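You operate a simulated robot arm through the tools that you are given. There is no shell and no other tool. Be economical: measure what you need, move in short steps, check, and stop when the job is done.

The job below is to be done with a simulated two-armed robot. You get a single attempt, and the scene is never put back.

Task
Mains out: mute unit 1, lock the incubator, shut the warm box down.
Fine: hang the blue-edged card on drawer 2; warm box switch off, dial to 30 C; unit 1 stays on.

The check looks at the end state, three seconds after you hand in, the way a careful person would. Anything else that was tipped, shoved, dropped, spilled or broken makes it a failure.

Robot
Two 7-joint arms with two-finger parallel grippers on one trunk, on a base that drives. Base frame: it is fixed to the floor where the robot stands at the start and does not move with it; the origin is under the middle of the robot, x ahead of it, y to its left, z up. Readings come in m, rad, newtons and seconds.
The left shoulder is at the start at [0.05, 0.168, 1.247], the right one opposite. With the tool pointing down near the work surface each hand reaches from about 0.1 to 0.58 m from the robot's upright axis, wherever it stands, measured 20 degrees to its own side. Places, roughly: bench breaker [1.3, 1, 1.2]; clear key [0.6, -1.9, 1]; cold breaker [1.2, 1, 1.2]; copy key [0.6, -2, 1]; disc key of the computer [0.6, -1.9, 0.9]; done key of the incubator [0.5, -0.5, 1.4]; eject key [0.6, -2, 1]; heat breaker [1.1, 1, 1.2]; hood breaker [1, 1, 1.2]; incubator switch [0.6, -0.2, 0.9]; info key of the incubator [0.5, -0.4, 1.4]; key four [0.6, -1.8, 1]; key one [0.6, -1.7, 1]; key three [0.6, -1.8, 1]; key two [0.6, -1.7, 1]; load key of the incubator [0.5, -0.4, 1.4]. Payload 1.57 kg a hand.
The TCP of each hand is the grasp point between the finger pads, 0.03 m short of the fingertips. In the tool frame z runs along the fingers and y along their closing line. Largest opening 0.08 m; finger width 0.017, thickness 0.012; the body of the gripper, 0.04 by 0.082 m, starts 0.08 m behind the TCP.
Orientation is that of the tool frame in the base frame, as a unit quaternion [w, x, y, z]. With the fingers straight down and closing along the base's y, the tool's x points along the base's -x, its y along +y and its z along -z.

Tools
- The arms move only by the tool drive_tool. It takes "left_rows", "right_rows" or both (then of equal length, played together; a hand with none holds still); each is a list of rows, each a list of 7 numbers: the shift along the base's x, y, z in units of 400 mm (1.0 is 400 mm), then the turn, a rotation vector about the base's x, y, z in units of 90 degrees (1.0 is 90 degrees), then the opening, from 0 (shut) to 1 (fully open). In form: [[x, y, z, ax, ay, az, jaw], ...]. A call has 1 to 8 rows; each row is the pose to reach, as a shift and turn from the pose commanded when the call began. A call with a number of a shift or a turn outside -1 to 1 is refused whole. A row lasts 0.2 s, in which the tool goes at most 0.05 m and 0.15 rad; a call with a longer step from one row to the next is refused whole, and so is a gripper value outside its range. A pose out of reach is approached as far as the arm can. The call stops where the force on the tool passes 90 N (or 10 N more than at its start, if that is more) or the arm is blocked; 0.2 s more then pass. The fingers move at their own pace (about 0.045 m/s each) and stop on an object; they squeeze with about 27 N. The grip force told is the motor's: it shows also when the fingers shut on nothing. Time passes only in rows, and 0.2 s behind the last, so rows that repeat a pose let the fingers close. It gives the time, the measured TCP pose, the force on the tool (base axes), the opening and the grip force at its end, in the units of the frame above (readings bear some noise), with the torque about the TCP (base axes, N m) and any sound that the robot's microphone picked up, and new pictures: "pictures" is both (left out), scene, wrist or none (wrist: the cameras of the hands that moved).
- Cameras (640 x 400 px; columns grow to the right, rows downward): "scene" is now at [0.1009, 0.0594, 1.4483]; the picture's right is [0.72, -0.70, 0.00], its down [-0.45, -0.46, -0.77] and it looks along [0.54, 0.55, -0.64] (base axes); focal length 214 px, centre (320, 200). "left" rides on the left gripper at [0.072, 0.007, -0.122] in its tool frame; the picture's right is [-0.09, 1.00, 0.00], its down [-0.84, -0.08, -0.54] and it looks along [-0.54, -0.05, 0.84] (tool axes); focal length 238 px, centre (320, 200). "right" rides on the right gripper at [0.072, -0.007, -0.122] in its tool frame; the picture's right is [0.09, 1.00, 0.00], its down [-0.84, 0.08, -0.54] and it looks along [-0.54, 0.05, 0.84] (tool axes); focal length 238 px, centre (320, 200). There is no depth. A picture from a camera that has moved, and an enlarged one, comes with that camera's place and axes in the base frame and with its lens.
- move_column(by): slides the trunk up (or, below 0, down) by that many m; the arms and the scene camera ride with it, the base frame stays. It gives what a move gives, with no picture.
- roll_base(legs): drives the robot by 1 to 6 legs, each [ahead, left, turn to the left] in m, m and rad, along the robot's own axes; the way and the turn of a leg run together, so that a leg with both is an arc; at most 1.5 m and 3.142 rad a leg. The arms and the cameras ride along, it lands a little off, and it stops where it bumps. It gives what a move gives, and a new picture of the scene camera.
- aim_head(pan, tilt): turns the head with the scene camera to pan (to the left, within 1.396 rad either way) and tilt (down, from -0.506 to 1.204), counted from straight ahead of the robot. It gives what a move gives, and a new picture of the scene camera.
- zoom(camera, box): a new picture of the part [left, top, right, bottom] of that camera's present view, enlarged. The clock stands still meanwhile.
- close_job(): hands the job in; it is judged then, once.

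Go step by step. Nothing tells you exact positions but the pictures and the camera data: compare them with the known pose of the tool, close in by small moves and look again before you grip or let go. The budget is 120 turns and 260 pictures, counting those below and the enlarged ones. Unless the task says otherwise, let go and move clear before handing in.

The tools are called after ">>>" as name(argument=value, ...) on one line, values as JSON. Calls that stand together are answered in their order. drive_tool: Moves the arms, as the interface text tells. Its arguments: {"type":"object","properties":{"left_rows":{"type":"array"},"right_rows":{"type":"array"},"pictures":{"type":"string","enum":["both","scene","wrist","none"]}},"required":[]} The other tools are called the same way: move_column (by) slides the trunk up or down; roll_base (legs) drives the base; aim_head (pan, tilt) turns the head that bears the scene camera; zoom (camera, box) takes an enlarged picture of a part of a camera's view; close_job () hands the job in.

At the start:

```text
clock: 0.0
left_ee_pos: [0.3323, 0.2417, 1.4105]
left_orientation: [0.0, 0.001, 1.0, 0.0]
left_ft_force: [0.8, 0.6, -1.1]
left_moment: [-0.03, -0.04, 0.05]
left_finger_gap: 0.0799
left_grasp_force: 0.0
right_ee_pos: [0.2712, -0.0836, 1.4499]
right_orientation: [-0.001, 0.0, 1.0, 0.001]
right_ft_force: [0.2, -0.1, 0.0]
right_moment: [0.0, 0.02, -0.02]
right_finger_gap: 0.0801
right_grasp_force: 0.1
trunk travel left (down, up): [-0.416, 0.027]
robot x, y, heading: [0.0001, 0.0017, 0.003]
head pan, tilt: [0.799, 0.695]
```

scene: 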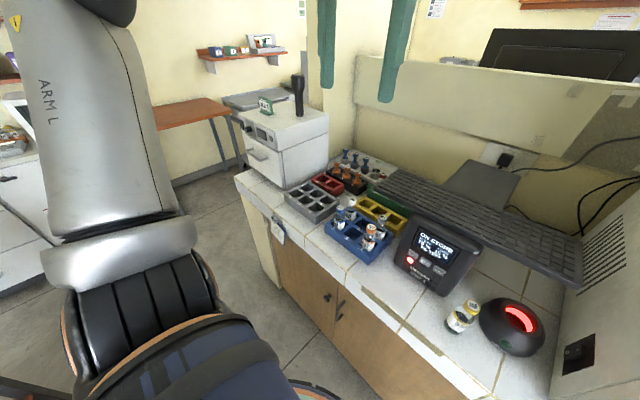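
right: 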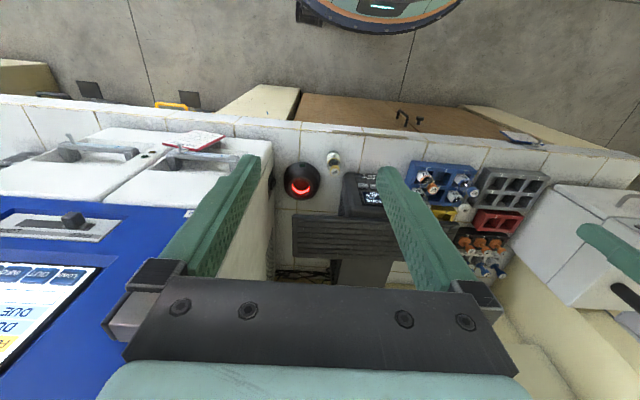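
left: 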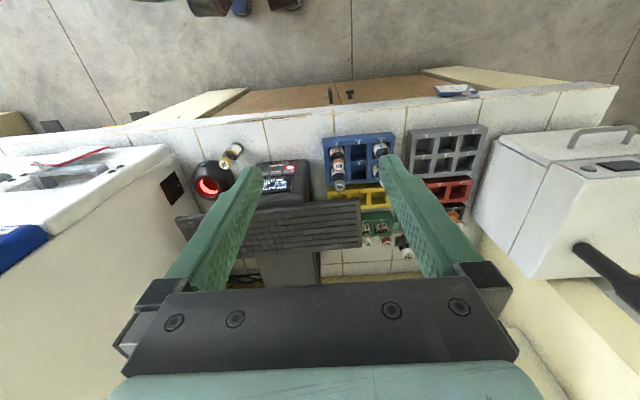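

I see a bench with a display unit, racks, a white box on the left and the incubator (blue) to the right. I'll look around first.

>>> zoom(camera="scene", box=[380, 200, 560, 370])

>>> zoom(camera="scene", box=[200, 60, 360, 260])

>>> aim_head(pan=-0.5, tilt=0.6)

```text
2.35 times, centred on (470, 285) of scene
camera zoom: at [0.1009, 0.0594, 1.4483], right [0.72, -0.7, 0.0], down [-0.45, -0.46, -0.77], along [0.54, 0.55, -0.64], focal length 505 px, centre (-33, 0)
```

zoom: 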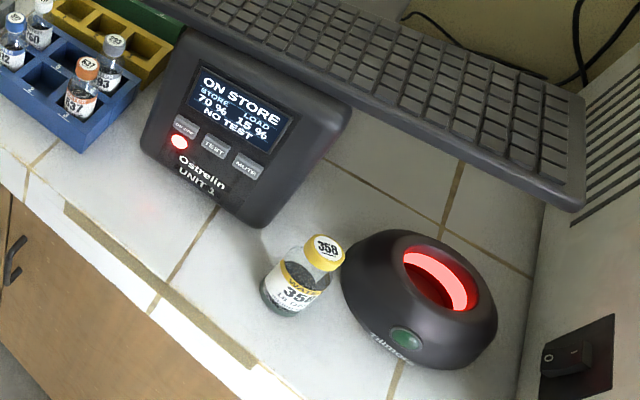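

```text
2.00 times, centred on (280, 160) of scene
camera zoom: at [0.1009, 0.0594, 1.4483], right [0.72, -0.7, 0.0], down [-0.45, -0.46, -0.77], along [0.54, 0.55, -0.64], focal length 429 px, centre (400, 280)
```

zoom: 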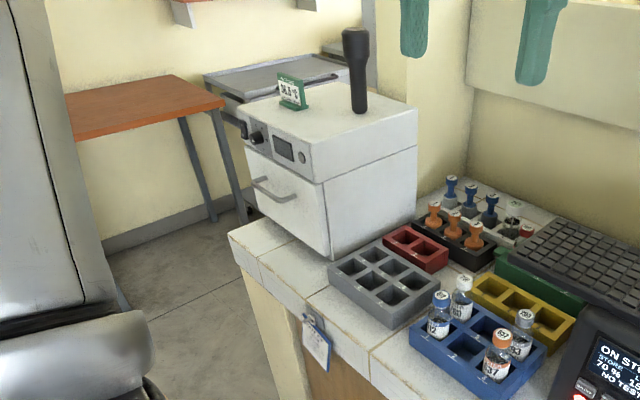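

```text
clock: 1.5
left_ee_pos: [0.332, 0.242, 1.4099]
left_orientation: [0.001, 0.001, 1.0, 0.0]
left_ft_force: [0.2, 0.6, -0.5]
left_moment: [-0.02, 0.0, 0.01]
left_finger_gap: 0.0798
left_grasp_force: 0.1
right_ee_pos: [0.2721, -0.0836, 1.4487]
right_orientation: [0.001, 0.0, 1.0, 0.001]
right_ft_force: [-0.1, 1.4, 0.0]
right_moment: [-0.03, 0.01, 0.02]
right_finger_gap: 0.0801
right_grasp_force: 0.1
trunk travel left (down, up): [-0.416, 0.027]
robot x, y, heading: [-0.0031, 0.0023, 0.004]
head pan, tilt: [-0.499, 0.6]
camera scene: at [0.1192, -0.044, 1.4565], right [-0.48, -0.88, 0.0], down [-0.5, 0.27, -0.83], along [0.72, -0.39, -0.56], focal length 214 px, centre (320, 200)
```

scene: 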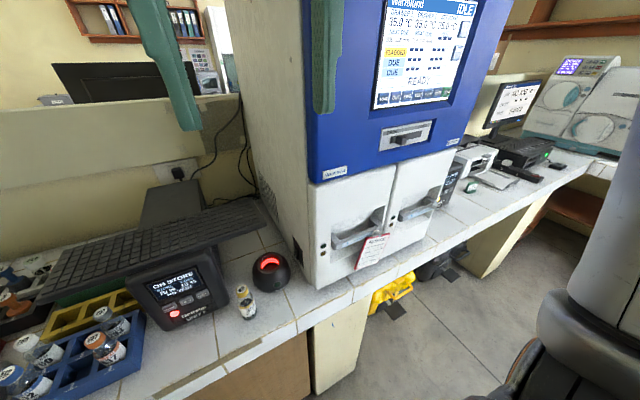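

Unit 1 is the UPS with the mute key. The incubator has a slider, two drawers and a red-edged card hanging on one of them. I'll zoom in.

>>> zoom(camera="scene", box=[300, 90, 480, 290])

>>> zoom(camera="scene", box=[350, 0, 510, 110])

>>> zoom(camera="scene", box=[120, 240, 300, 350])

>>> zoom(camera="scene", box=[430, 40, 640, 200])

>>> aim_head(pan=1.1, tilt=0.6)

```text
2.00 times, centred on (390, 190) of scene
camera zoom: at [0.1192, -0.044, 1.4565], right [-0.48, -0.88, 0.0], down [-0.5, 0.27, -0.83], along [0.72, -0.39, -0.56], focal length 429 px, centre (180, 220)
```

zoom: 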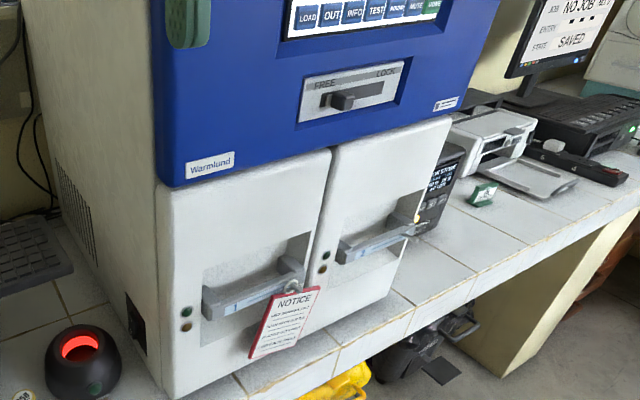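

```text
3.64 times, centred on (430, 55) of scene
camera zoom: at [0.1192, -0.044, 1.4565], right [-0.48, -0.88, 0.0], down [-0.5, 0.27, -0.83], along [0.72, -0.39, -0.56], focal length 780 px, centre (-80, 727)
```

zoom: 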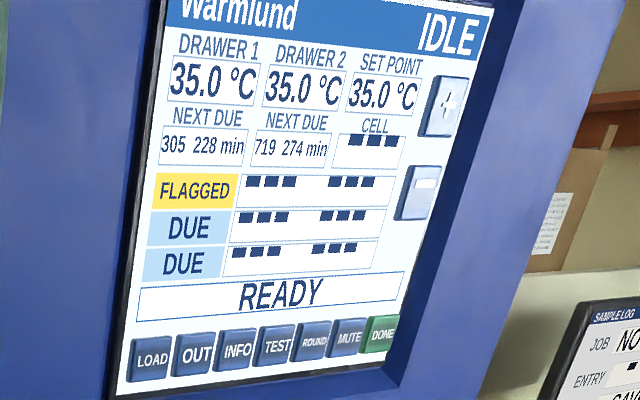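

```text
3.56 times, centred on (210, 295) of scene
camera zoom: at [0.1192, -0.044, 1.4565], right [-0.48, -0.88, 0.0], down [-0.5, 0.27, -0.83], along [0.72, -0.39, -0.56], focal length 763 px, centre (711, -138)
```

zoom: 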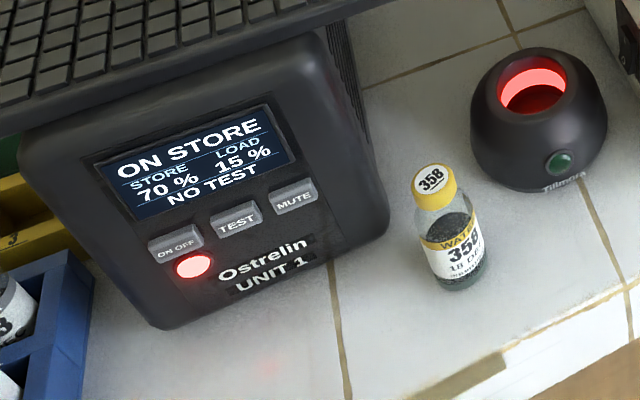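

```text
2.50 times, centred on (535, 120) of scene
camera zoom: at [0.1192, -0.044, 1.4565], right [-0.48, -0.88, 0.0], down [-0.5, 0.27, -0.83], along [0.72, -0.39, -0.56], focal length 536 px, centre (-218, 400)
```

zoom: 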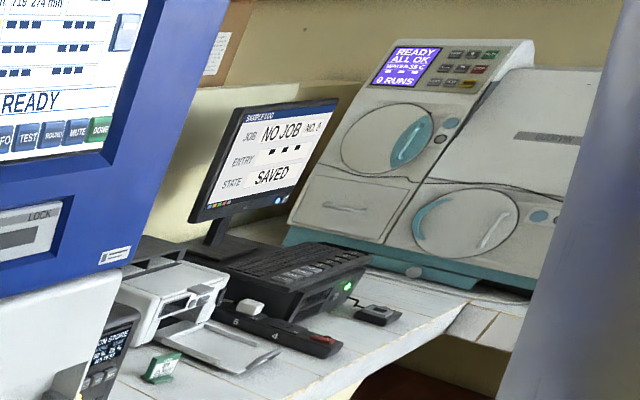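

```text
clock: 3.1
left_ee_pos: [0.3314, 0.2421, 1.4104]
left_orientation: [-0.001, 0.001, 1.0, 0.0]
left_ft_force: [-0.4, -0.3, -0.7]
left_moment: [0.0, 0.02, -0.02]
left_finger_gap: 0.0803
left_grasp_force: 0.0
right_ee_pos: [0.2723, -0.083, 1.4501]
right_orientation: [0.0, 0.0, 1.0, 0.001]
right_ft_force: [0.8, -0.4, 0.2]
right_moment: [0.02, 0.0, 0.0]
right_finger_gap: 0.08
right_grasp_force: 0.1
trunk travel left (down, up): [-0.416, 0.027]
robot x, y, heading: [-0.0016, -0.0046, 0.001]
head pan, tilt: [1.1, 0.6]
camera scene: at [0.0818, 0.077, 1.4565], right [0.89, -0.45, 0.0], down [-0.26, -0.5, -0.83], along [0.38, 0.73, -0.56], focal length 214 px, centre (320, 200)
```

scene: 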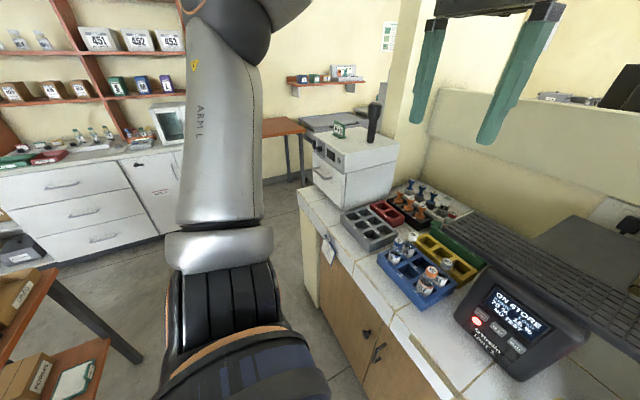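

>>> zoom(camera="scene", box=[290, 90, 420, 270])

>>> zoom(camera="scene", box=[310, 120, 370, 180])

>>> zoom(camera="scene", box=[310, 220, 350, 270])

>>> zoom(camera="right", box=[0, 90, 330, 330])

```text
2.22 times, centred on (355, 180) of scene
camera zoom: at [0.0818, 0.077, 1.4565], right [0.89, -0.45, 0.0], down [-0.26, -0.5, -0.83], along [0.38, 0.73, -0.56], focal length 477 px, centre (242, 244)
```

zoom: 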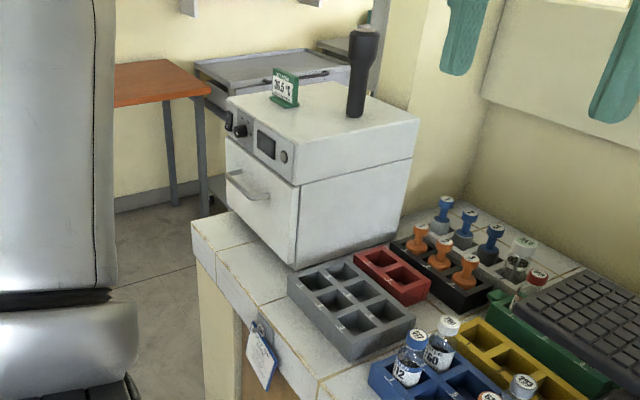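

```text
6.67 times, centred on (340, 150) of scene
camera zoom: at [0.0818, 0.077, 1.4565], right [0.89, -0.45, 0.0], down [-0.26, -0.5, -0.83], along [0.38, 0.73, -0.56], focal length 1430 px, centre (187, 533)
```

zoom: 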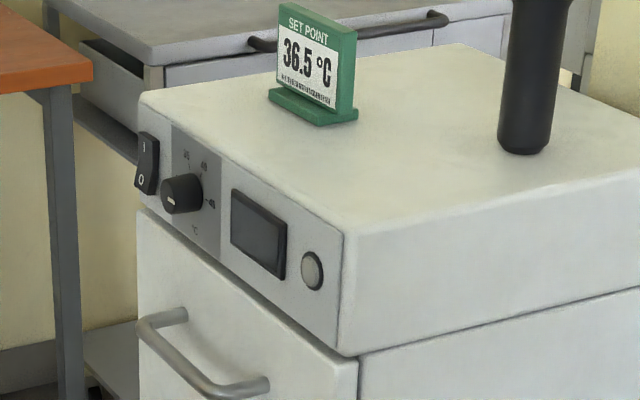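

```text
8.00 times, centred on (330, 245) of scene
camera zoom: at [0.0818, 0.077, 1.4565], right [0.89, -0.45, 0.0], down [-0.26, -0.5, -0.83], along [0.38, 0.73, -0.56], focal length 1716 px, centre (240, -160)
```

zoom: 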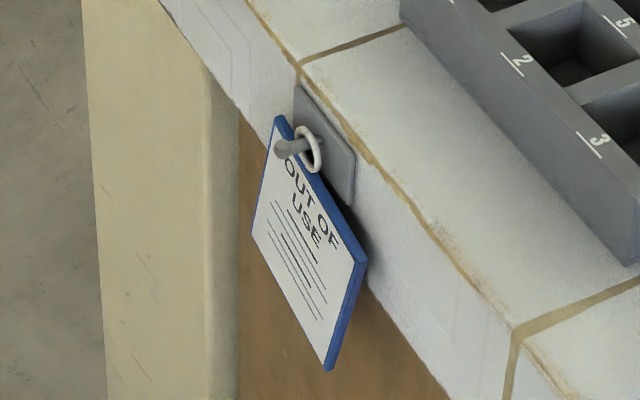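

```text
1.67 times, centred on (165, 210) of right
camera zoom: at [0.1999, -0.0917, 1.5723], right [-0.09, 1.0, 0.0], down [0.84, 0.08, 0.54], along [0.54, 0.05, -0.84], focal length 397 px, centre (578, 183)
```

zoom: 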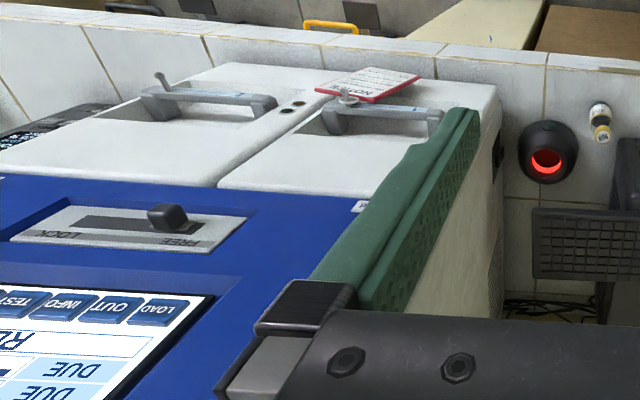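

The MUTE key triangulates to about [0.515, 0.067, 0.977]. I'll bring the left hand there, closed and tilted forward, and stop short.

>>> drive_tool(left_rows=[[0.03, -0.055, -0.08, 0, -0.05, 0, 0], [0.06, -0.11, -0.16, 0, -0.1, 0, 0], [0.09, -0.165, -0.24, 0, -0.15, 0, 0], [0.12, -0.22, -0.32, 0, -0.2, 0, 0], [0.15, -0.275, -0.4, 0, -0.25, 0, 0], [0.18, -0.33, -0.48, 0, -0.3, 0, 0], [0.21, -0.385, -0.56, 0, -0.35, 0, 0], [0.24, -0.4375, -0.65, 0, -0.39, 0, 0]], pictures="wrist")

>>> aim_head(pan=0.1, tilt=0.8)

```text
clock: 4.9
left_ee_pos: [0.4275, 0.0646, 1.1506]
left_orientation: [0.302, -0.001, 0.953, -0.001]
left_ft_force: [0.2, 0.8, -0.4]
left_moment: [-0.01, -0.01, -0.01]
left_finger_gap: 0.0001
left_grasp_force: 21.1
right_ee_pos: [0.2725, -0.0845, 1.4504]
right_orientation: [0.0, 0.002, 1.0, 0.001]
right_ft_force: [0.7, -0.6, -0.1]
right_moment: [0.02, -0.04, -0.01]
right_finger_gap: 0.08
right_grasp_force: 0.0
trunk travel left (down, up): [-0.416, 0.027]
robot x, y, heading: [-0.0003, -0.0008, 0.004]
head pan, tilt: [1.1, 0.6]
camera left: at [0.2981, 0.0709, 1.2091], right [0.08, 1.0, 0.05], down [0.37, -0.08, 0.93], along [0.93, -0.05, -0.38], focal length 238 px, centre (320, 200)
```

left: 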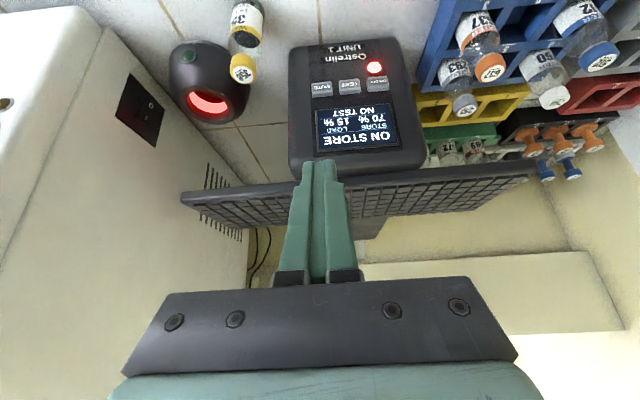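

```text
clock: 6.2
left_ee_pos: [0.4278, 0.0648, 1.1523]
left_orientation: [0.302, 0.0, 0.953, 0.0]
left_ft_force: [-0.7, -1.2, 0.2]
left_moment: [-0.01, 0.0, -0.01]
left_finger_gap: 0.0
left_grasp_force: 20.7
right_ee_pos: [0.2716, -0.0821, 1.4491]
right_orientation: [-0.001, 0.001, 1.0, 0.001]
right_ft_force: [0.9, -0.7, 0.7]
right_moment: [0.01, 0.02, 0.0]
right_finger_gap: 0.0799
right_grasp_force: 0.0
trunk travel left (down, up): [-0.416, 0.027]
robot x, y, heading: [-0.0022, 0.0047, -0.003]
head pan, tilt: [0.099, 0.799]
camera scene: at [0.1219, 0.0063, 1.4396], right [0.1, -0.99, 0.0], down [-0.71, -0.07, -0.7], along [0.69, 0.07, -0.72], focal length 214 px, centre (320, 200)
```

scene: 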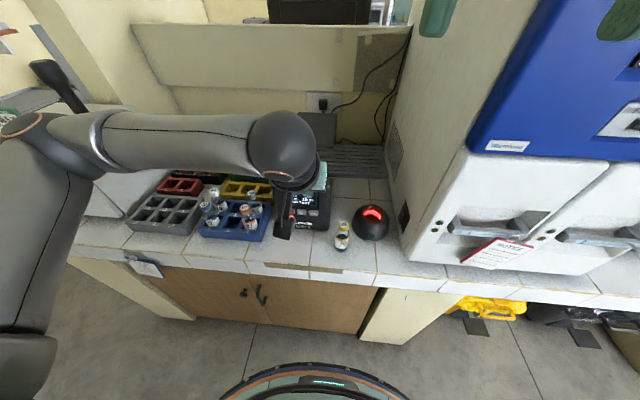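

>>> drive_tool(left_rows=[[0.03, 0.003, -0.08, 0, 0, 0, 0], [0.06, 0.006, -0.16, 0, 0, 0, 0], [0.09, 0.0085, -0.23, 0, 0, 0, 0], [0.1175, 0.0085, -0.3, 0, 0, 0, 0]], pictures="both")

>>> zoom(camera="scene", box=[260, 150, 360, 250])

>>> zoom(camera="left", box=[240, 20, 440, 220])

```text
clock: 7.2
left_ee_pos: [0.4754, 0.0703, 1.0299]
left_orientation: [0.301, -0.001, 0.954, 0.001]
left_ft_force: [0.5, 0.0, 0.5]
left_moment: [-0.02, -0.03, -0.01]
left_finger_gap: 0.0
left_grasp_force: 21.8
right_ee_pos: [0.2727, -0.0833, 1.4493]
right_orientation: [0.0, 0.001, 1.0, 0.001]
right_ft_force: [-0.1, -0.2, -0.5]
right_moment: [0.01, 0.04, 0.0]
right_finger_gap: 0.08
right_grasp_force: 0.1
trunk travel left (down, up): [-0.416, 0.027]
robot x, y, heading: [-0.0013, -0.0025, 0.002]
head pan, tilt: [0.099, 0.799]
camera scene: at [0.1221, 0.0065, 1.4396], right [0.1, -1.0, 0.0], down [-0.71, -0.07, -0.7], along [0.69, 0.07, -0.72], focal length 214 px, centre (320, 200)
camera left: at [0.3467, 0.0775, 1.0886], right [0.07, 1.0, 0.05], down [0.37, -0.08, 0.92], along [0.92, -0.05, -0.38], focal length 238 px, centre (320, 200)
```

scene: 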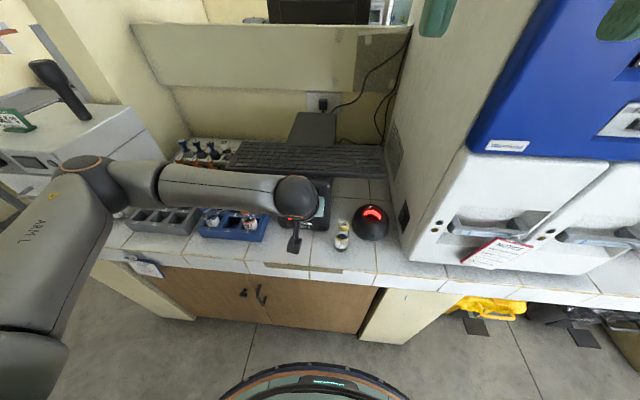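
left: 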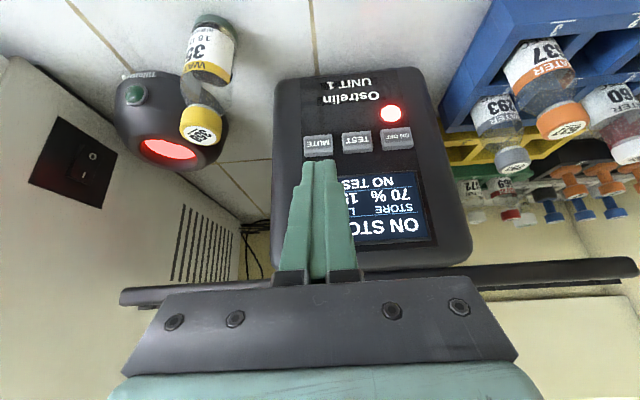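

```text
4.00 times, centred on (310, 200) of scene
camera zoom: at [0.1221, 0.0065, 1.4396], right [0.1, -1.0, 0.0], down [-0.71, -0.07, -0.7], along [0.69, 0.07, -0.72], focal length 858 px, centre (360, 200)
```

zoom: 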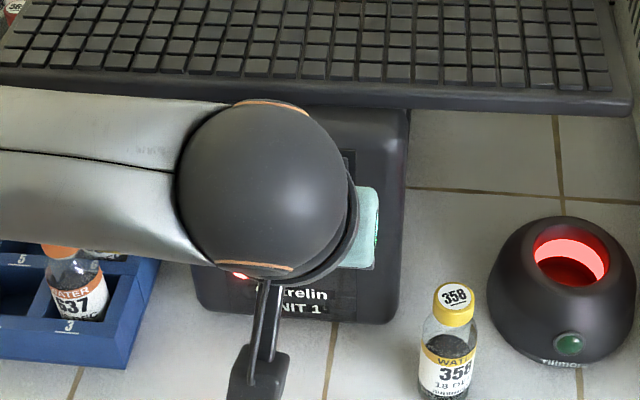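

```text
2.00 times, centred on (340, 120) of left
camera zoom: at [0.3467, 0.0775, 1.0886], right [0.07, 1.0, 0.05], down [0.37, -0.08, 0.92], along [0.92, -0.05, -0.38], focal length 477 px, centre (280, 360)
```

zoom: 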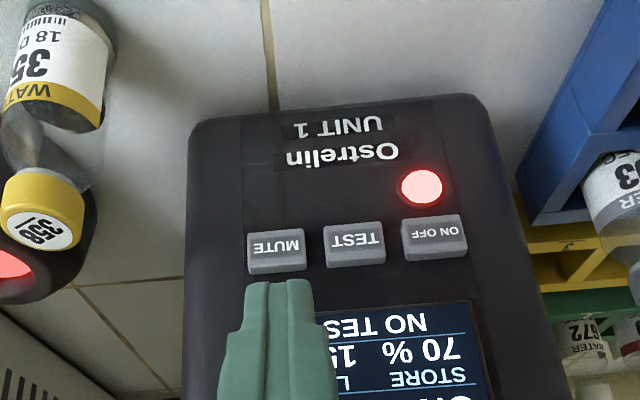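

Aligned; I'll advance along the tool axis toward the key slowly.

>>> drive_tool(left_rows=[[0.03, -0.003, -0.042, 0, 0, 0, 0], [0.06, -0.004, -0.084, 0, 0, 0, 0], [0.066, -0.004, -0.092, 0, 0, 0, 0]], pictures="wrist")

```text
clock: 8.0
left_ee_pos: [0.5011, 0.068, 0.9949]
left_orientation: [0.302, 0.0, 0.953, -0.001]
left_ft_force: [0.7, 0.3, 0.1]
left_moment: [0.01, -0.02, -0.03]
left_finger_gap: 0.0001
left_grasp_force: 21.1
right_ee_pos: [0.2724, -0.0834, 1.4489]
right_orientation: [-0.001, 0.0, 1.0, 0.001]
right_ft_force: [0.4, -0.1, 0.0]
right_moment: [0.0, -0.02, 0.03]
right_finger_gap: 0.0802
right_grasp_force: 0.0
trunk travel left (down, up): [-0.416, 0.027]
robot x, y, heading: [0.0015, 0.0003, -0.003]
head pan, tilt: [0.099, 0.799]
camera left: at [0.3727, 0.0754, 1.0528], right [0.08, 1.0, 0.05], down [0.37, -0.08, 0.92], along [0.92, -0.05, -0.38], focal length 238 px, centre (320, 200)
```

left: 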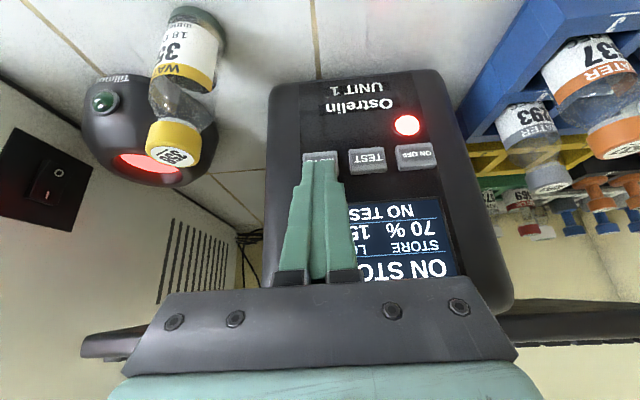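

>>> drive_tool(left_rows=[[0.006, 0, -0.008, 0, 0, 0, 0], [0.009, 0, -0.0125, 0, 0, 0, 0], [0.0115, 0, -0.0165, 0, 0, 0, 0]], pictures="wrist")

```text
clock: 8.8
left_ee_pos: [0.5053, 0.0686, 0.9887]
left_orientation: [0.303, 0.0, 0.953, 0.0]
left_ft_force: [-0.9, 0.1, 0.6]
left_moment: [0.01, -0.01, 0.01]
left_finger_gap: 0.0
left_grasp_force: 21.1
right_ee_pos: [0.2722, -0.0841, 1.449]
right_orientation: [-0.001, 0.001, 1.0, 0.001]
right_ft_force: [0.3, 0.1, -0.4]
right_moment: [-0.03, 0.02, 0.05]
right_finger_gap: 0.0802
right_grasp_force: 0.1
trunk travel left (down, up): [-0.416, 0.027]
robot x, y, heading: [-0.0008, 0.0025, -0.0]
head pan, tilt: [0.099, 0.799]
camera left: at [0.3774, 0.0757, 1.0463], right [0.07, 1.0, 0.05], down [0.37, -0.08, 0.93], along [0.93, -0.05, -0.38], focal length 238 px, centre (320, 200)
```

left: 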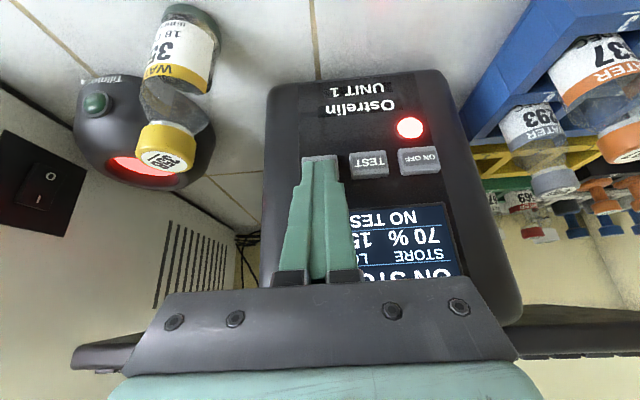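

>>> drive_tool(left_rows=[[0.0045, 0, -0.006, 0, 0, 0, 0], [0.0085, 0, -0.012, 0, 0, 0, 0]], pictures="wrist")

```text
clock: 9.4
left_ee_pos: [0.5098, 0.0678, 0.9868]
left_orientation: [0.306, -0.001, 0.952, -0.002]
left_ft_force: [-5.3, 4.3, 23.2]
left_moment: [0.11, -0.45, 0.1]
left_finger_gap: 0.0001
left_grasp_force: 21.7
right_ee_pos: [0.2691, -0.0834, 1.451]
right_orientation: [0.002, 0.001, 1.0, 0.0]
right_ft_force: [0.6, 0.0, 0.0]
right_moment: [-0.03, -0.04, 0.01]
right_finger_gap: 0.0801
right_grasp_force: 0.0
trunk travel left (down, up): [-0.416, 0.027]
robot x, y, heading: [0.0004, -0.0011, 0.0]
head pan, tilt: [0.099, 0.799]
heard: click
camera left: at [0.3799, 0.0757, 1.0443], right [0.07, 1.0, 0.05], down [0.36, -0.07, 0.93], along [0.93, -0.05, -0.37], focal length 238 px, centre (320, 200)
```

left: 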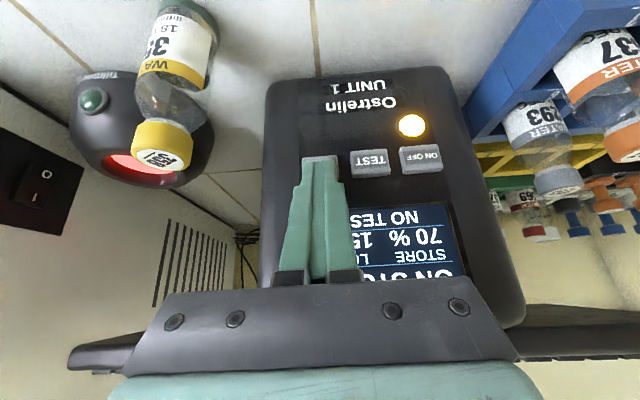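

MUTE clicked and the LED went from red to amber. I'll retreat the left hand the way it came.

>>> drive_tool(left_rows=[[-0.06, 0, 0.085, 0, 0, 0, 0], [-0.12, 0, 0.19, 0, 0, 0, 0], [-0.15, 0.02, 0.3, 0, 0.05, 0, 0], [-0.2, 0.07, 0.4, 0, 0.1, 0, 0], [-0.26, 0.14, 0.48, 0, 0.15, 0, 0], [-0.32, 0.21, 0.56, 0, 0.2, 0, 0], [-0.36, 0.28, 0.65, 0, 0.25, 0, 0], [-0.4, 0.34, 0.74, 0, 0.3, 0, 0]], pictures="scene")

>>> zoom(camera="scene", box=[260, 150, 360, 250])

>>> roll_base(legs=[[0, -0.38, 0]])

>>> aim_head(pan=-0.2, tilt=0.55)

```text
clock: 11.2
left_ee_pos: [0.3459, 0.2061, 1.281]
left_orientation: [0.07, -0.001, 0.998, -0.001]
left_ft_force: [0.3, 0.1, 0.7]
left_moment: [-0.02, 0.0, 0.0]
left_finger_gap: 0.0001
left_grasp_force: 21.1
right_ee_pos: [0.2713, -0.0826, 1.451]
right_orientation: [0.001, 0.001, 1.0, 0.001]
right_ft_force: [-0.1, -0.5, -0.8]
right_moment: [-0.02, 0.03, -0.04]
right_finger_gap: 0.08
right_grasp_force: 0.1
trunk travel left (down, up): [-0.416, 0.027]
robot x, y, heading: [-0.0034, -0.0028, -0.0]
head pan, tilt: [0.099, 0.799]
camera scene: at [0.1207, 0.0064, 1.4397], right [0.1, -1.0, 0.0], down [-0.71, -0.07, -0.7], along [0.69, 0.07, -0.72], focal length 214 px, centre (320, 200)
```

scene: 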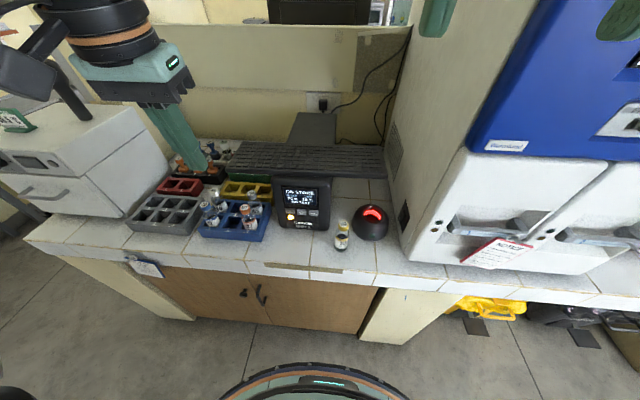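

```text
4.00 times, centred on (310, 200) of scene
camera zoom: at [0.1207, 0.0064, 1.4397], right [0.1, -1.0, 0.0], down [-0.71, -0.07, -0.7], along [0.69, 0.07, -0.72], focal length 858 px, centre (360, 200)
```

zoom: 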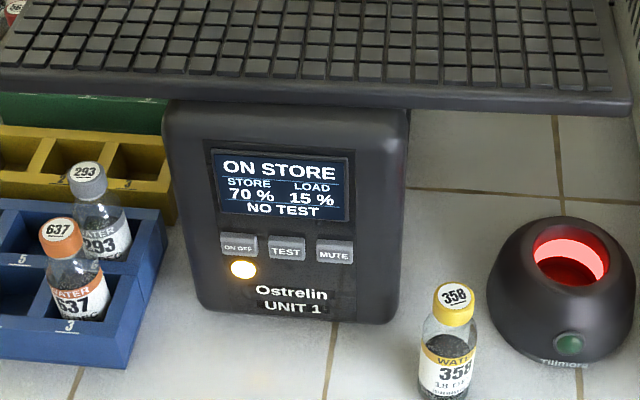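

```text
clock: 15.2
left_ee_pos: [0.3477, -0.1803, 1.2804]
left_orientation: [0.07, 0.002, 0.998, -0.001]
left_ft_force: [0.3, 0.4, 0.7]
left_moment: [-0.02, 0.0, -0.01]
left_finger_gap: 0.0
left_grasp_force: 21.0
right_ee_pos: [0.271, -0.4713, 1.4505]
right_orientation: [0.0, 0.001, 1.0, 0.001]
right_ft_force: [0.3, 0.2, -0.9]
right_moment: [-0.02, -0.01, -0.01]
right_finger_gap: 0.0801
right_grasp_force: 0.1
trunk travel left (down, up): [-0.416, 0.027]
robot x, y, heading: [0.0, -0.3883, -0.003]
head pan, tilt: [0.099, 0.799]
camera scene: at [0.1213, -0.3801, 1.4396], right [0.1, -1.0, 0.0], down [-0.71, -0.07, -0.7], along [0.69, 0.07, -0.72], focal length 214 px, centre (320, 200)
```

scene: 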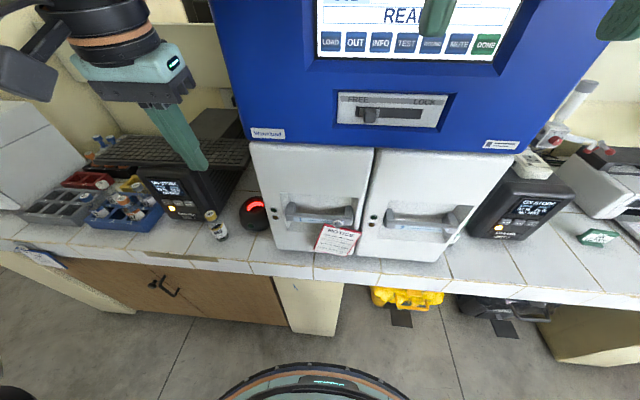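

```text
clock: 15.9
left_ee_pos: [0.3482, -0.1816, 1.2794]
left_orientation: [0.071, 0.002, 0.997, 0.0]
left_ft_force: [-0.2, -0.4, 0.1]
left_moment: [-0.01, 0.04, -0.03]
left_finger_gap: 0.0001
left_grasp_force: 21.5
right_ee_pos: [0.2711, -0.4708, 1.4502]
right_orientation: [0.0, 0.002, 1.0, 0.001]
right_ft_force: [-1.0, -0.6, -0.6]
right_moment: [0.0, -0.04, 0.01]
right_finger_gap: 0.0799
right_grasp_force: 0.1
trunk travel left (down, up): [-0.416, 0.027]
robot x, y, heading: [-0.0004, -0.3857, -0.002]
head pan, tilt: [-0.201, 0.55]
camera scene: at [0.1289, -0.4058, 1.461], right [-0.2, -0.98, 0.0], down [-0.51, 0.11, -0.85], along [0.83, -0.17, -0.52], focal length 214 px, centre (320, 200)
```

scene: 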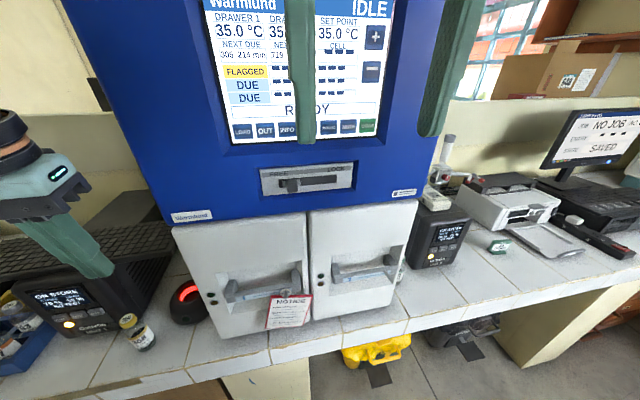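

>>> zoom(camera="scene", box=[250, 150, 370, 210])

>>> zoom(camera="scene", box=[200, 210, 420, 350])

>>> zoom(camera="scene", box=[320, 240, 420, 300])

```text
5.33 times, centred on (310, 180) of scene
camera zoom: at [0.1289, -0.4058, 1.461], right [-0.2, -0.98, 0.0], down [-0.51, 0.11, -0.85], along [0.83, -0.17, -0.52], focal length 1144 px, centre (373, 307)
```

zoom: 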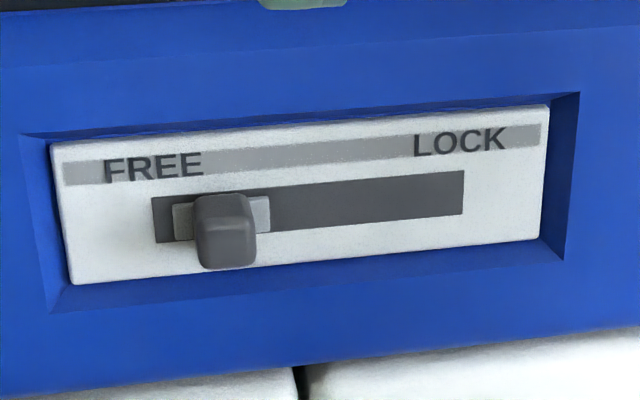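

```text
2.86 times, centred on (310, 280) of scene
camera zoom: at [0.1289, -0.4058, 1.461], right [-0.2, -0.98, 0.0], down [-0.51, 0.11, -0.85], along [0.83, -0.17, -0.52], focal length 613 px, centre (349, -29)
```

zoom: 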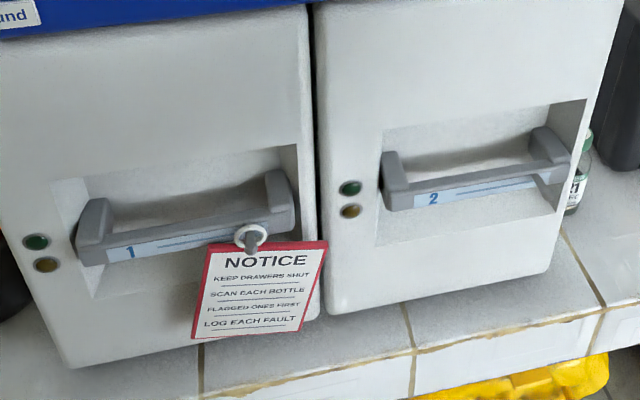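

```text
6.40 times, centred on (370, 270) of scene
camera zoom: at [0.1289, -0.4058, 1.461], right [-0.2, -0.98, 0.0], down [-0.51, 0.11, -0.85], along [0.83, -0.17, -0.52], focal length 1373 px, centre (0, -248)
```

zoom: 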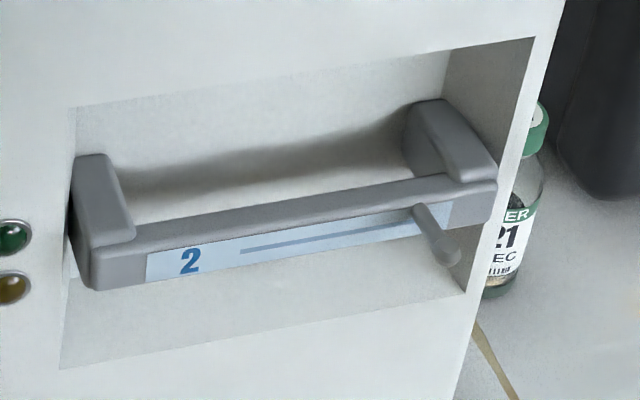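

Drawer 2's handle has a free peg at its right end. The lock slider knob is around [0.443, -0.422, 1.298] and must go right about 6 cm. I'll bring the closed right hand to its left side.

>>> drive_tool(right_rows=[[0.03, 0.03, -0.035, 0, -0.095, 0, 0], [0.06, 0.06, -0.07, 0, -0.19, 0, 0], [0.09, 0.09, -0.105, 0, -0.285, 0, 0], [0.12, 0.12, -0.14, 0, -0.38, 0, 0], [0.15, 0.15, -0.175, 0, -0.475, 0, 0], [0.18, 0.18, -0.21, 0, -0.57, 0, 0], [0.2, 0.21, -0.25, 0, -0.665, 0, 0]], pictures="both")

```text
clock: 17.6
left_ee_pos: [0.348, -0.1817, 1.2804]
left_orientation: [0.071, 0.002, 0.997, -0.001]
left_ft_force: [-0.4, 0.0, 0.5]
left_moment: [0.01, -0.01, -0.02]
left_finger_gap: 0.0
left_grasp_force: 21.1
right_ee_pos: [0.3496, -0.3846, 1.3502]
right_orientation: [0.5, 0.0, 0.866, 0.002]
right_ft_force: [0.2, 0.8, 0.3]
right_moment: [0.02, 0.0, -0.03]
right_finger_gap: 0.0
right_grasp_force: 21.1
trunk travel left (down, up): [-0.416, 0.027]
robot x, y, heading: [-0.0039, -0.3835, -0.004]
head pan, tilt: [-0.201, 0.55]
camera scene: at [0.1288, -0.4052, 1.461], right [-0.2, -0.98, 0.0], down [-0.51, 0.11, -0.85], along [0.83, -0.17, -0.52], focal length 214 px, centre (320, 200)
camera right: at [0.2082, -0.3932, 1.3486], right [-0.05, 1.0, -0.08], down [-0.05, 0.07, 1.0], along [1.0, 0.05, 0.05], focal length 238 px, centre (320, 200)
```

scene: 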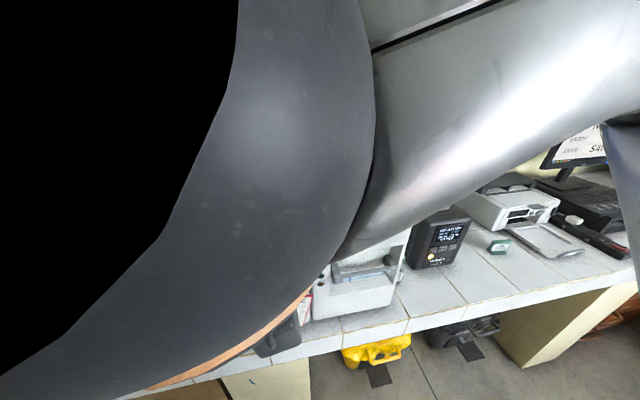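
right: 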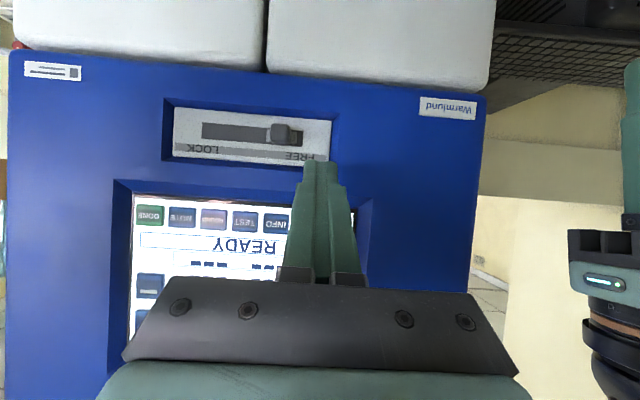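

>>> drive_tool(right_rows=[[0.06, -0.005, -0.05, 0, 0, 0, 0], [0.12, -0.01, -0.0925, 0, 0, 0, 0], [0.14, -0.01, -0.0925, 0, 0, 0, 0]], pictures="wrist")

>>> zoom(camera="right", box=[140, 60, 400, 220])

```text
clock: 18.4
left_ee_pos: [0.3482, -0.1797, 1.2797]
left_orientation: [0.071, 0.002, 0.997, -0.001]
left_ft_force: [0.9, 0.1, 0.0]
left_moment: [0.02, 0.01, -0.03]
left_finger_gap: 0.0
left_grasp_force: 21.8
right_ee_pos: [0.4065, -0.3909, 1.3126]
right_orientation: [0.5, 0.001, 0.866, 0.002]
right_ft_force: [0.2, 0.9, 0.5]
right_moment: [-0.01, -0.01, 0.01]
right_finger_gap: 0.0
right_grasp_force: 21.4
trunk travel left (down, up): [-0.416, 0.027]
robot x, y, heading: [-0.0019, -0.3818, -0.009]
head pan, tilt: [-0.201, 0.55]
camera right: at [0.2641, -0.3994, 1.3123], right [-0.05, 1.0, -0.08], down [-0.05, 0.07, 1.0], along [1.0, 0.05, 0.05], focal length 238 px, centre (320, 200)
```

right: 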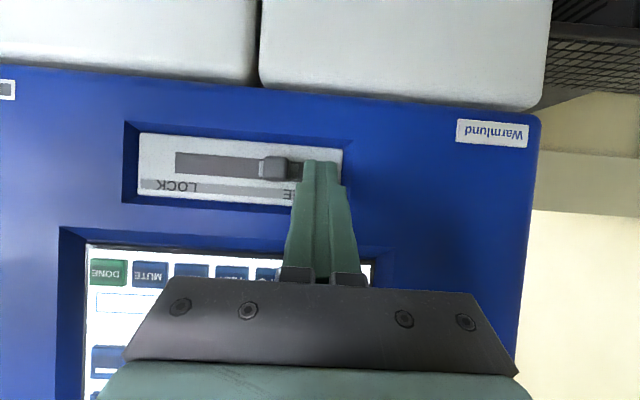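

```text
2.46 times, centred on (270, 140) of right
camera zoom: at [0.2641, -0.3994, 1.3123], right [-0.05, 1.0, -0.08], down [-0.05, 0.07, 1.0], along [1.0, 0.05, 0.05], focal length 587 px, centre (443, 348)
```

zoom: 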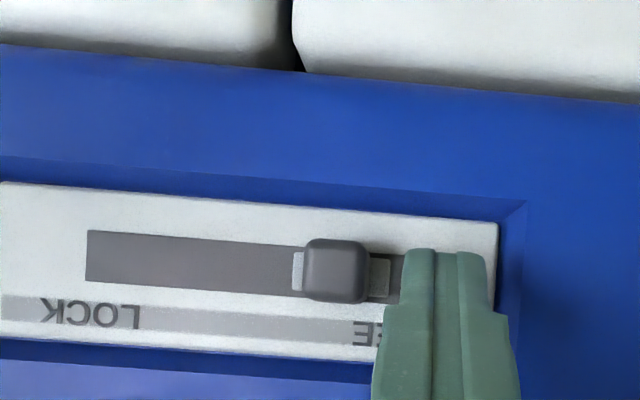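

>>> drive_tool(right_rows=[[0.03, 0, 0, 0, 0, 0, 0], [0.05, 0, 0, 0, 0, 0, 0]], pictures="wrist")

>>> zoom(camera="right", box=[140, 60, 400, 220])

```text
clock: 18.9
left_ee_pos: [0.345, -0.1836, 1.2803]
left_orientation: [0.072, 0.002, 0.997, 0.0]
left_ft_force: [0.6, -0.2, 0.4]
left_moment: [0.02, 0.01, 0.0]
left_finger_gap: 0.0
left_grasp_force: 21.2
right_ee_pos: [0.4233, -0.3916, 1.313]
right_orientation: [0.499, 0.0, 0.867, 0.001]
right_ft_force: [-19.9, -4.5, -3.3]
right_moment: [0.24, 0.27, -0.11]
right_finger_gap: 0.0
right_grasp_force: 21.4
trunk travel left (down, up): [-0.416, 0.027]
robot x, y, heading: [0.0004, -0.3824, -0.004]
head pan, tilt: [-0.201, 0.55]
camera right: at [0.2806, -0.3995, 1.3128], right [-0.05, 1.0, -0.08], down [-0.05, 0.07, 1.0], along [1.0, 0.05, 0.04], focal length 238 px, centre (320, 200)
```

right: 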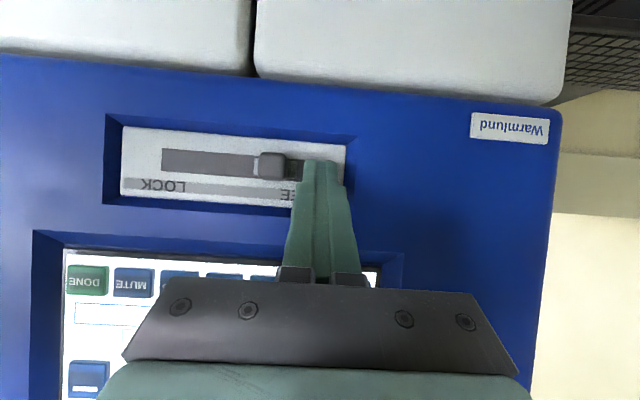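

```text
2.46 times, centred on (270, 140) of right
camera zoom: at [0.2806, -0.3995, 1.3128], right [-0.05, 1.0, -0.08], down [-0.05, 0.07, 1.0], along [1.0, 0.05, 0.04], focal length 587 px, centre (443, 348)
```

zoom: 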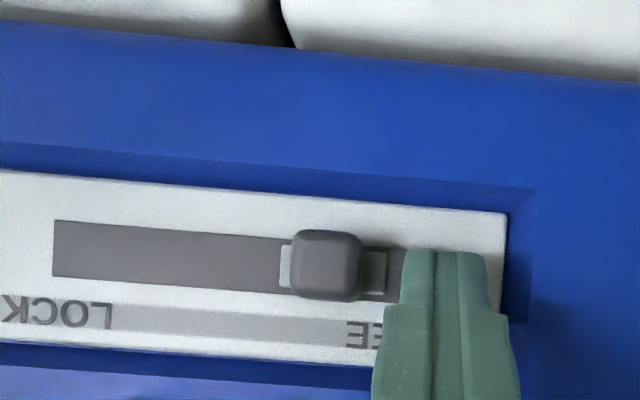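

>>> drive_tool(right_rows=[[-0.014, 0, 0, 0, 0, 0, 0], [-0.014, -0.04, 0, 0, 0, 0, 0], [-0.014, -0.08, 0, 0, 0, 0, 0], [-0.014, -0.11, 0, 0, 0, 0, 0], [-0.014, -0.14, 0, 0, 0, 0, 0], [-0.014, -0.14, 0, 0, 0, 0, 0]], pictures="wrist")

>>> zoom(camera="right", box=[140, 60, 400, 220])

```text
clock: 20.4
left_ee_pos: [0.3487, -0.1821, 1.2799]
left_orientation: [0.071, 0.002, 0.997, 0.0]
left_ft_force: [-0.4, -0.2, 0.0]
left_moment: [-0.03, 0.0, 0.0]
left_finger_gap: 0.0
left_grasp_force: 21.3
right_ee_pos: [0.4211, -0.4468, 1.3125]
right_orientation: [0.499, 0.002, 0.867, 0.002]
right_ft_force: [0.2, 0.0, -0.6]
right_moment: [-0.02, 0.0, 0.01]
right_finger_gap: 0.0001
right_grasp_force: 21.1
trunk travel left (down, up): [-0.416, 0.027]
robot x, y, heading: [-0.0011, -0.3869, -0.002]
head pan, tilt: [-0.201, 0.55]
camera right: at [0.2799, -0.4552, 1.3122], right [-0.05, 1.0, -0.08], down [-0.05, 0.07, 1.0], along [1.0, 0.05, 0.05], focal length 238 px, centre (320, 200)
```

right: 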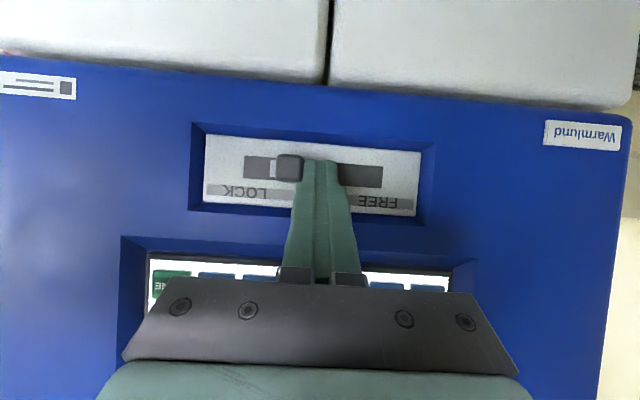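

```text
2.46 times, centred on (270, 140) of right
camera zoom: at [0.2799, -0.4552, 1.3122], right [-0.05, 1.0, -0.08], down [-0.05, 0.07, 1.0], along [1.0, 0.05, 0.05], focal length 587 px, centre (443, 348)
```

zoom: 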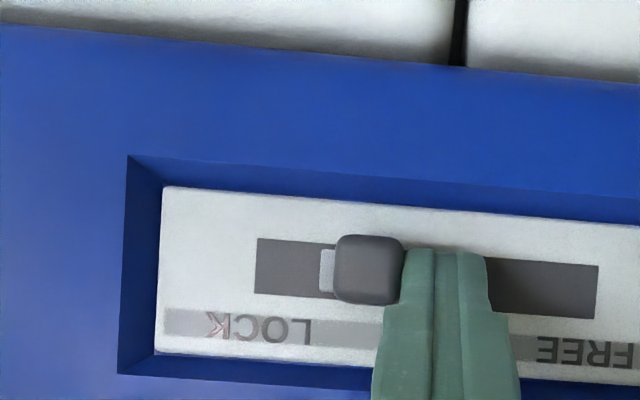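

>>> drive_tool(right_rows=[[0, -0.02, 0, 0, 0, 0, 0], [0, -0.035, 0, 0, 0, 0, 0], [0, -0.045, 0, 0, 0, 0, 0], [0, -0.045, 0, 0, 0, 0, 0]], pictures="wrist")

>>> zoom(camera="right", box=[140, 60, 400, 220])

```text
clock: 21.4
left_ee_pos: [0.3484, -0.1807, 1.2806]
left_orientation: [0.07, 0.002, 0.998, 0.0]
left_ft_force: [0.3, -0.1, 0.4]
left_moment: [-0.02, 0.04, -0.01]
left_finger_gap: 0.0
left_grasp_force: 21.5
right_ee_pos: [0.4219, -0.462, 1.3121]
right_orientation: [0.499, 0.0, 0.867, 0.002]
right_ft_force: [1.2, 9.0, -1.8]
right_moment: [0.12, 0.05, 0.21]
right_finger_gap: 0.0
right_grasp_force: 21.2
trunk travel left (down, up): [-0.416, 0.027]
robot x, y, heading: [0.0027, -0.3861, -0.002]
head pan, tilt: [-0.201, 0.55]
camera right: at [0.2803, -0.4704, 1.3118], right [-0.05, 1.0, -0.08], down [-0.05, 0.07, 1.0], along [1.0, 0.05, 0.05], focal length 238 px, centre (320, 200)
```

right: 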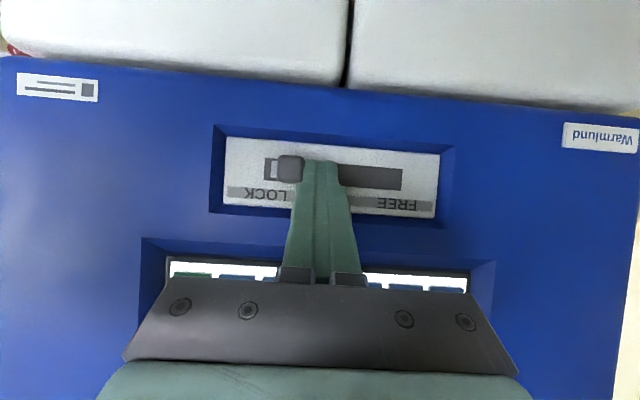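

```text
2.46 times, centred on (270, 140) of right
camera zoom: at [0.2803, -0.4704, 1.3118], right [-0.05, 1.0, -0.08], down [-0.05, 0.07, 1.0], along [1.0, 0.05, 0.05], focal length 587 px, centre (443, 348)
```

zoom: 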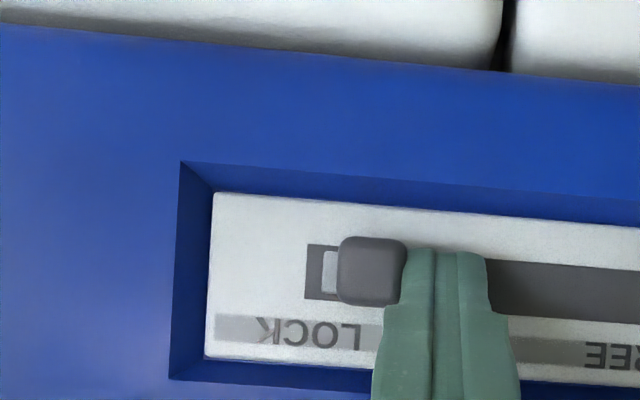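

>>> drive_tool(right_rows=[[0, -0.012, 0, 0, 0, 0, 0], [0, -0.012, 0, 0, 0, 0, 0]], pictures="none")

>>> drive_tool(right_rows=[[0, 0.02, 0, 0, 0, 0, 0], [-0.1, 0.05, 0.05, 0, 0, 0, 0], [-0.2, 0.05, 0.1, 0, 0.05, 0, 0], [-0.28, 0, 0.15, 0, 0.1, 0, 0], [-0.33, -0.08, 0.2, 0, 0.19, 0, 0], [-0.35, -0.15, 0.25, 0, 0.28, 0, 0], [-0.35, -0.2, 0.25, 0, 0.37, 0, 0], [-0.35, -0.2, 0.25, 0, 0.46, 0, 0]], pictures="scene")

```text
clock: 21.9
left_ee_pos: [0.3486, -0.1775, 1.2787]
left_orientation: [0.07, 0.001, 0.998, -0.002]
left_ft_force: [-0.3, -0.6, -0.5]
left_moment: [0.0, 0.01, 0.03]
left_finger_gap: 0.0
left_grasp_force: 21.2
right_ee_pos: [0.4225, -0.4634, 1.3129]
right_orientation: [0.499, -0.003, 0.867, 0.003]
right_ft_force: [-0.4, 19.7, -4.7]
right_moment: [0.3, 0.1, 0.33]
right_finger_gap: 0.0001
right_grasp_force: 20.8
trunk travel left (down, up): [-0.416, 0.027]
robot x, y, heading: [0.0021, -0.3819, -0.006]
head pan, tilt: [-0.201, 0.55]
```

```text
clock: 23.8
left_ee_pos: [0.3483, -0.1804, 1.28]
left_orientation: [0.071, 0.002, 0.997, -0.002]
left_ft_force: [-0.1, -0.3, 0.5]
left_moment: [-0.01, -0.02, -0.01]
left_finger_gap: 0.0
left_grasp_force: 21.8
right_ee_pos: [0.2814, -0.5495, 1.4126]
right_orientation: [0.159, 0.001, 0.987, 0.001]
right_ft_force: [0.5, 0.2, 0.1]
right_moment: [-0.01, -0.01, -0.02]
right_finger_gap: 0.0
right_grasp_force: 21.8
trunk travel left (down, up): [-0.416, 0.027]
robot x, y, heading: [0.0002, -0.3854, -0.002]
head pan, tilt: [-0.201, 0.55]
camera scene: at [0.1292, -0.4052, 1.461], right [-0.2, -0.98, 0.0], down [-0.51, 0.11, -0.85], along [0.83, -0.17, -0.52], focal length 214 px, centre (320, 200)
```

scene: 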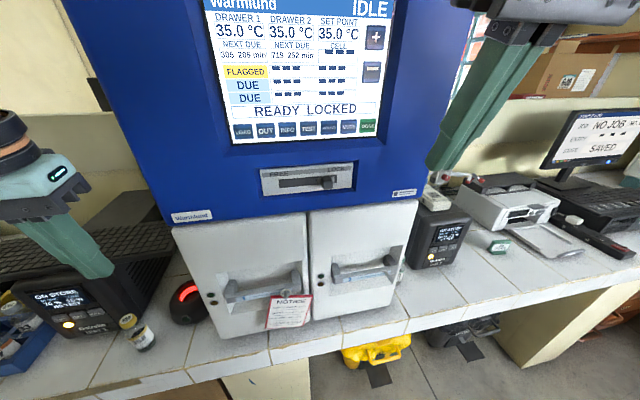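

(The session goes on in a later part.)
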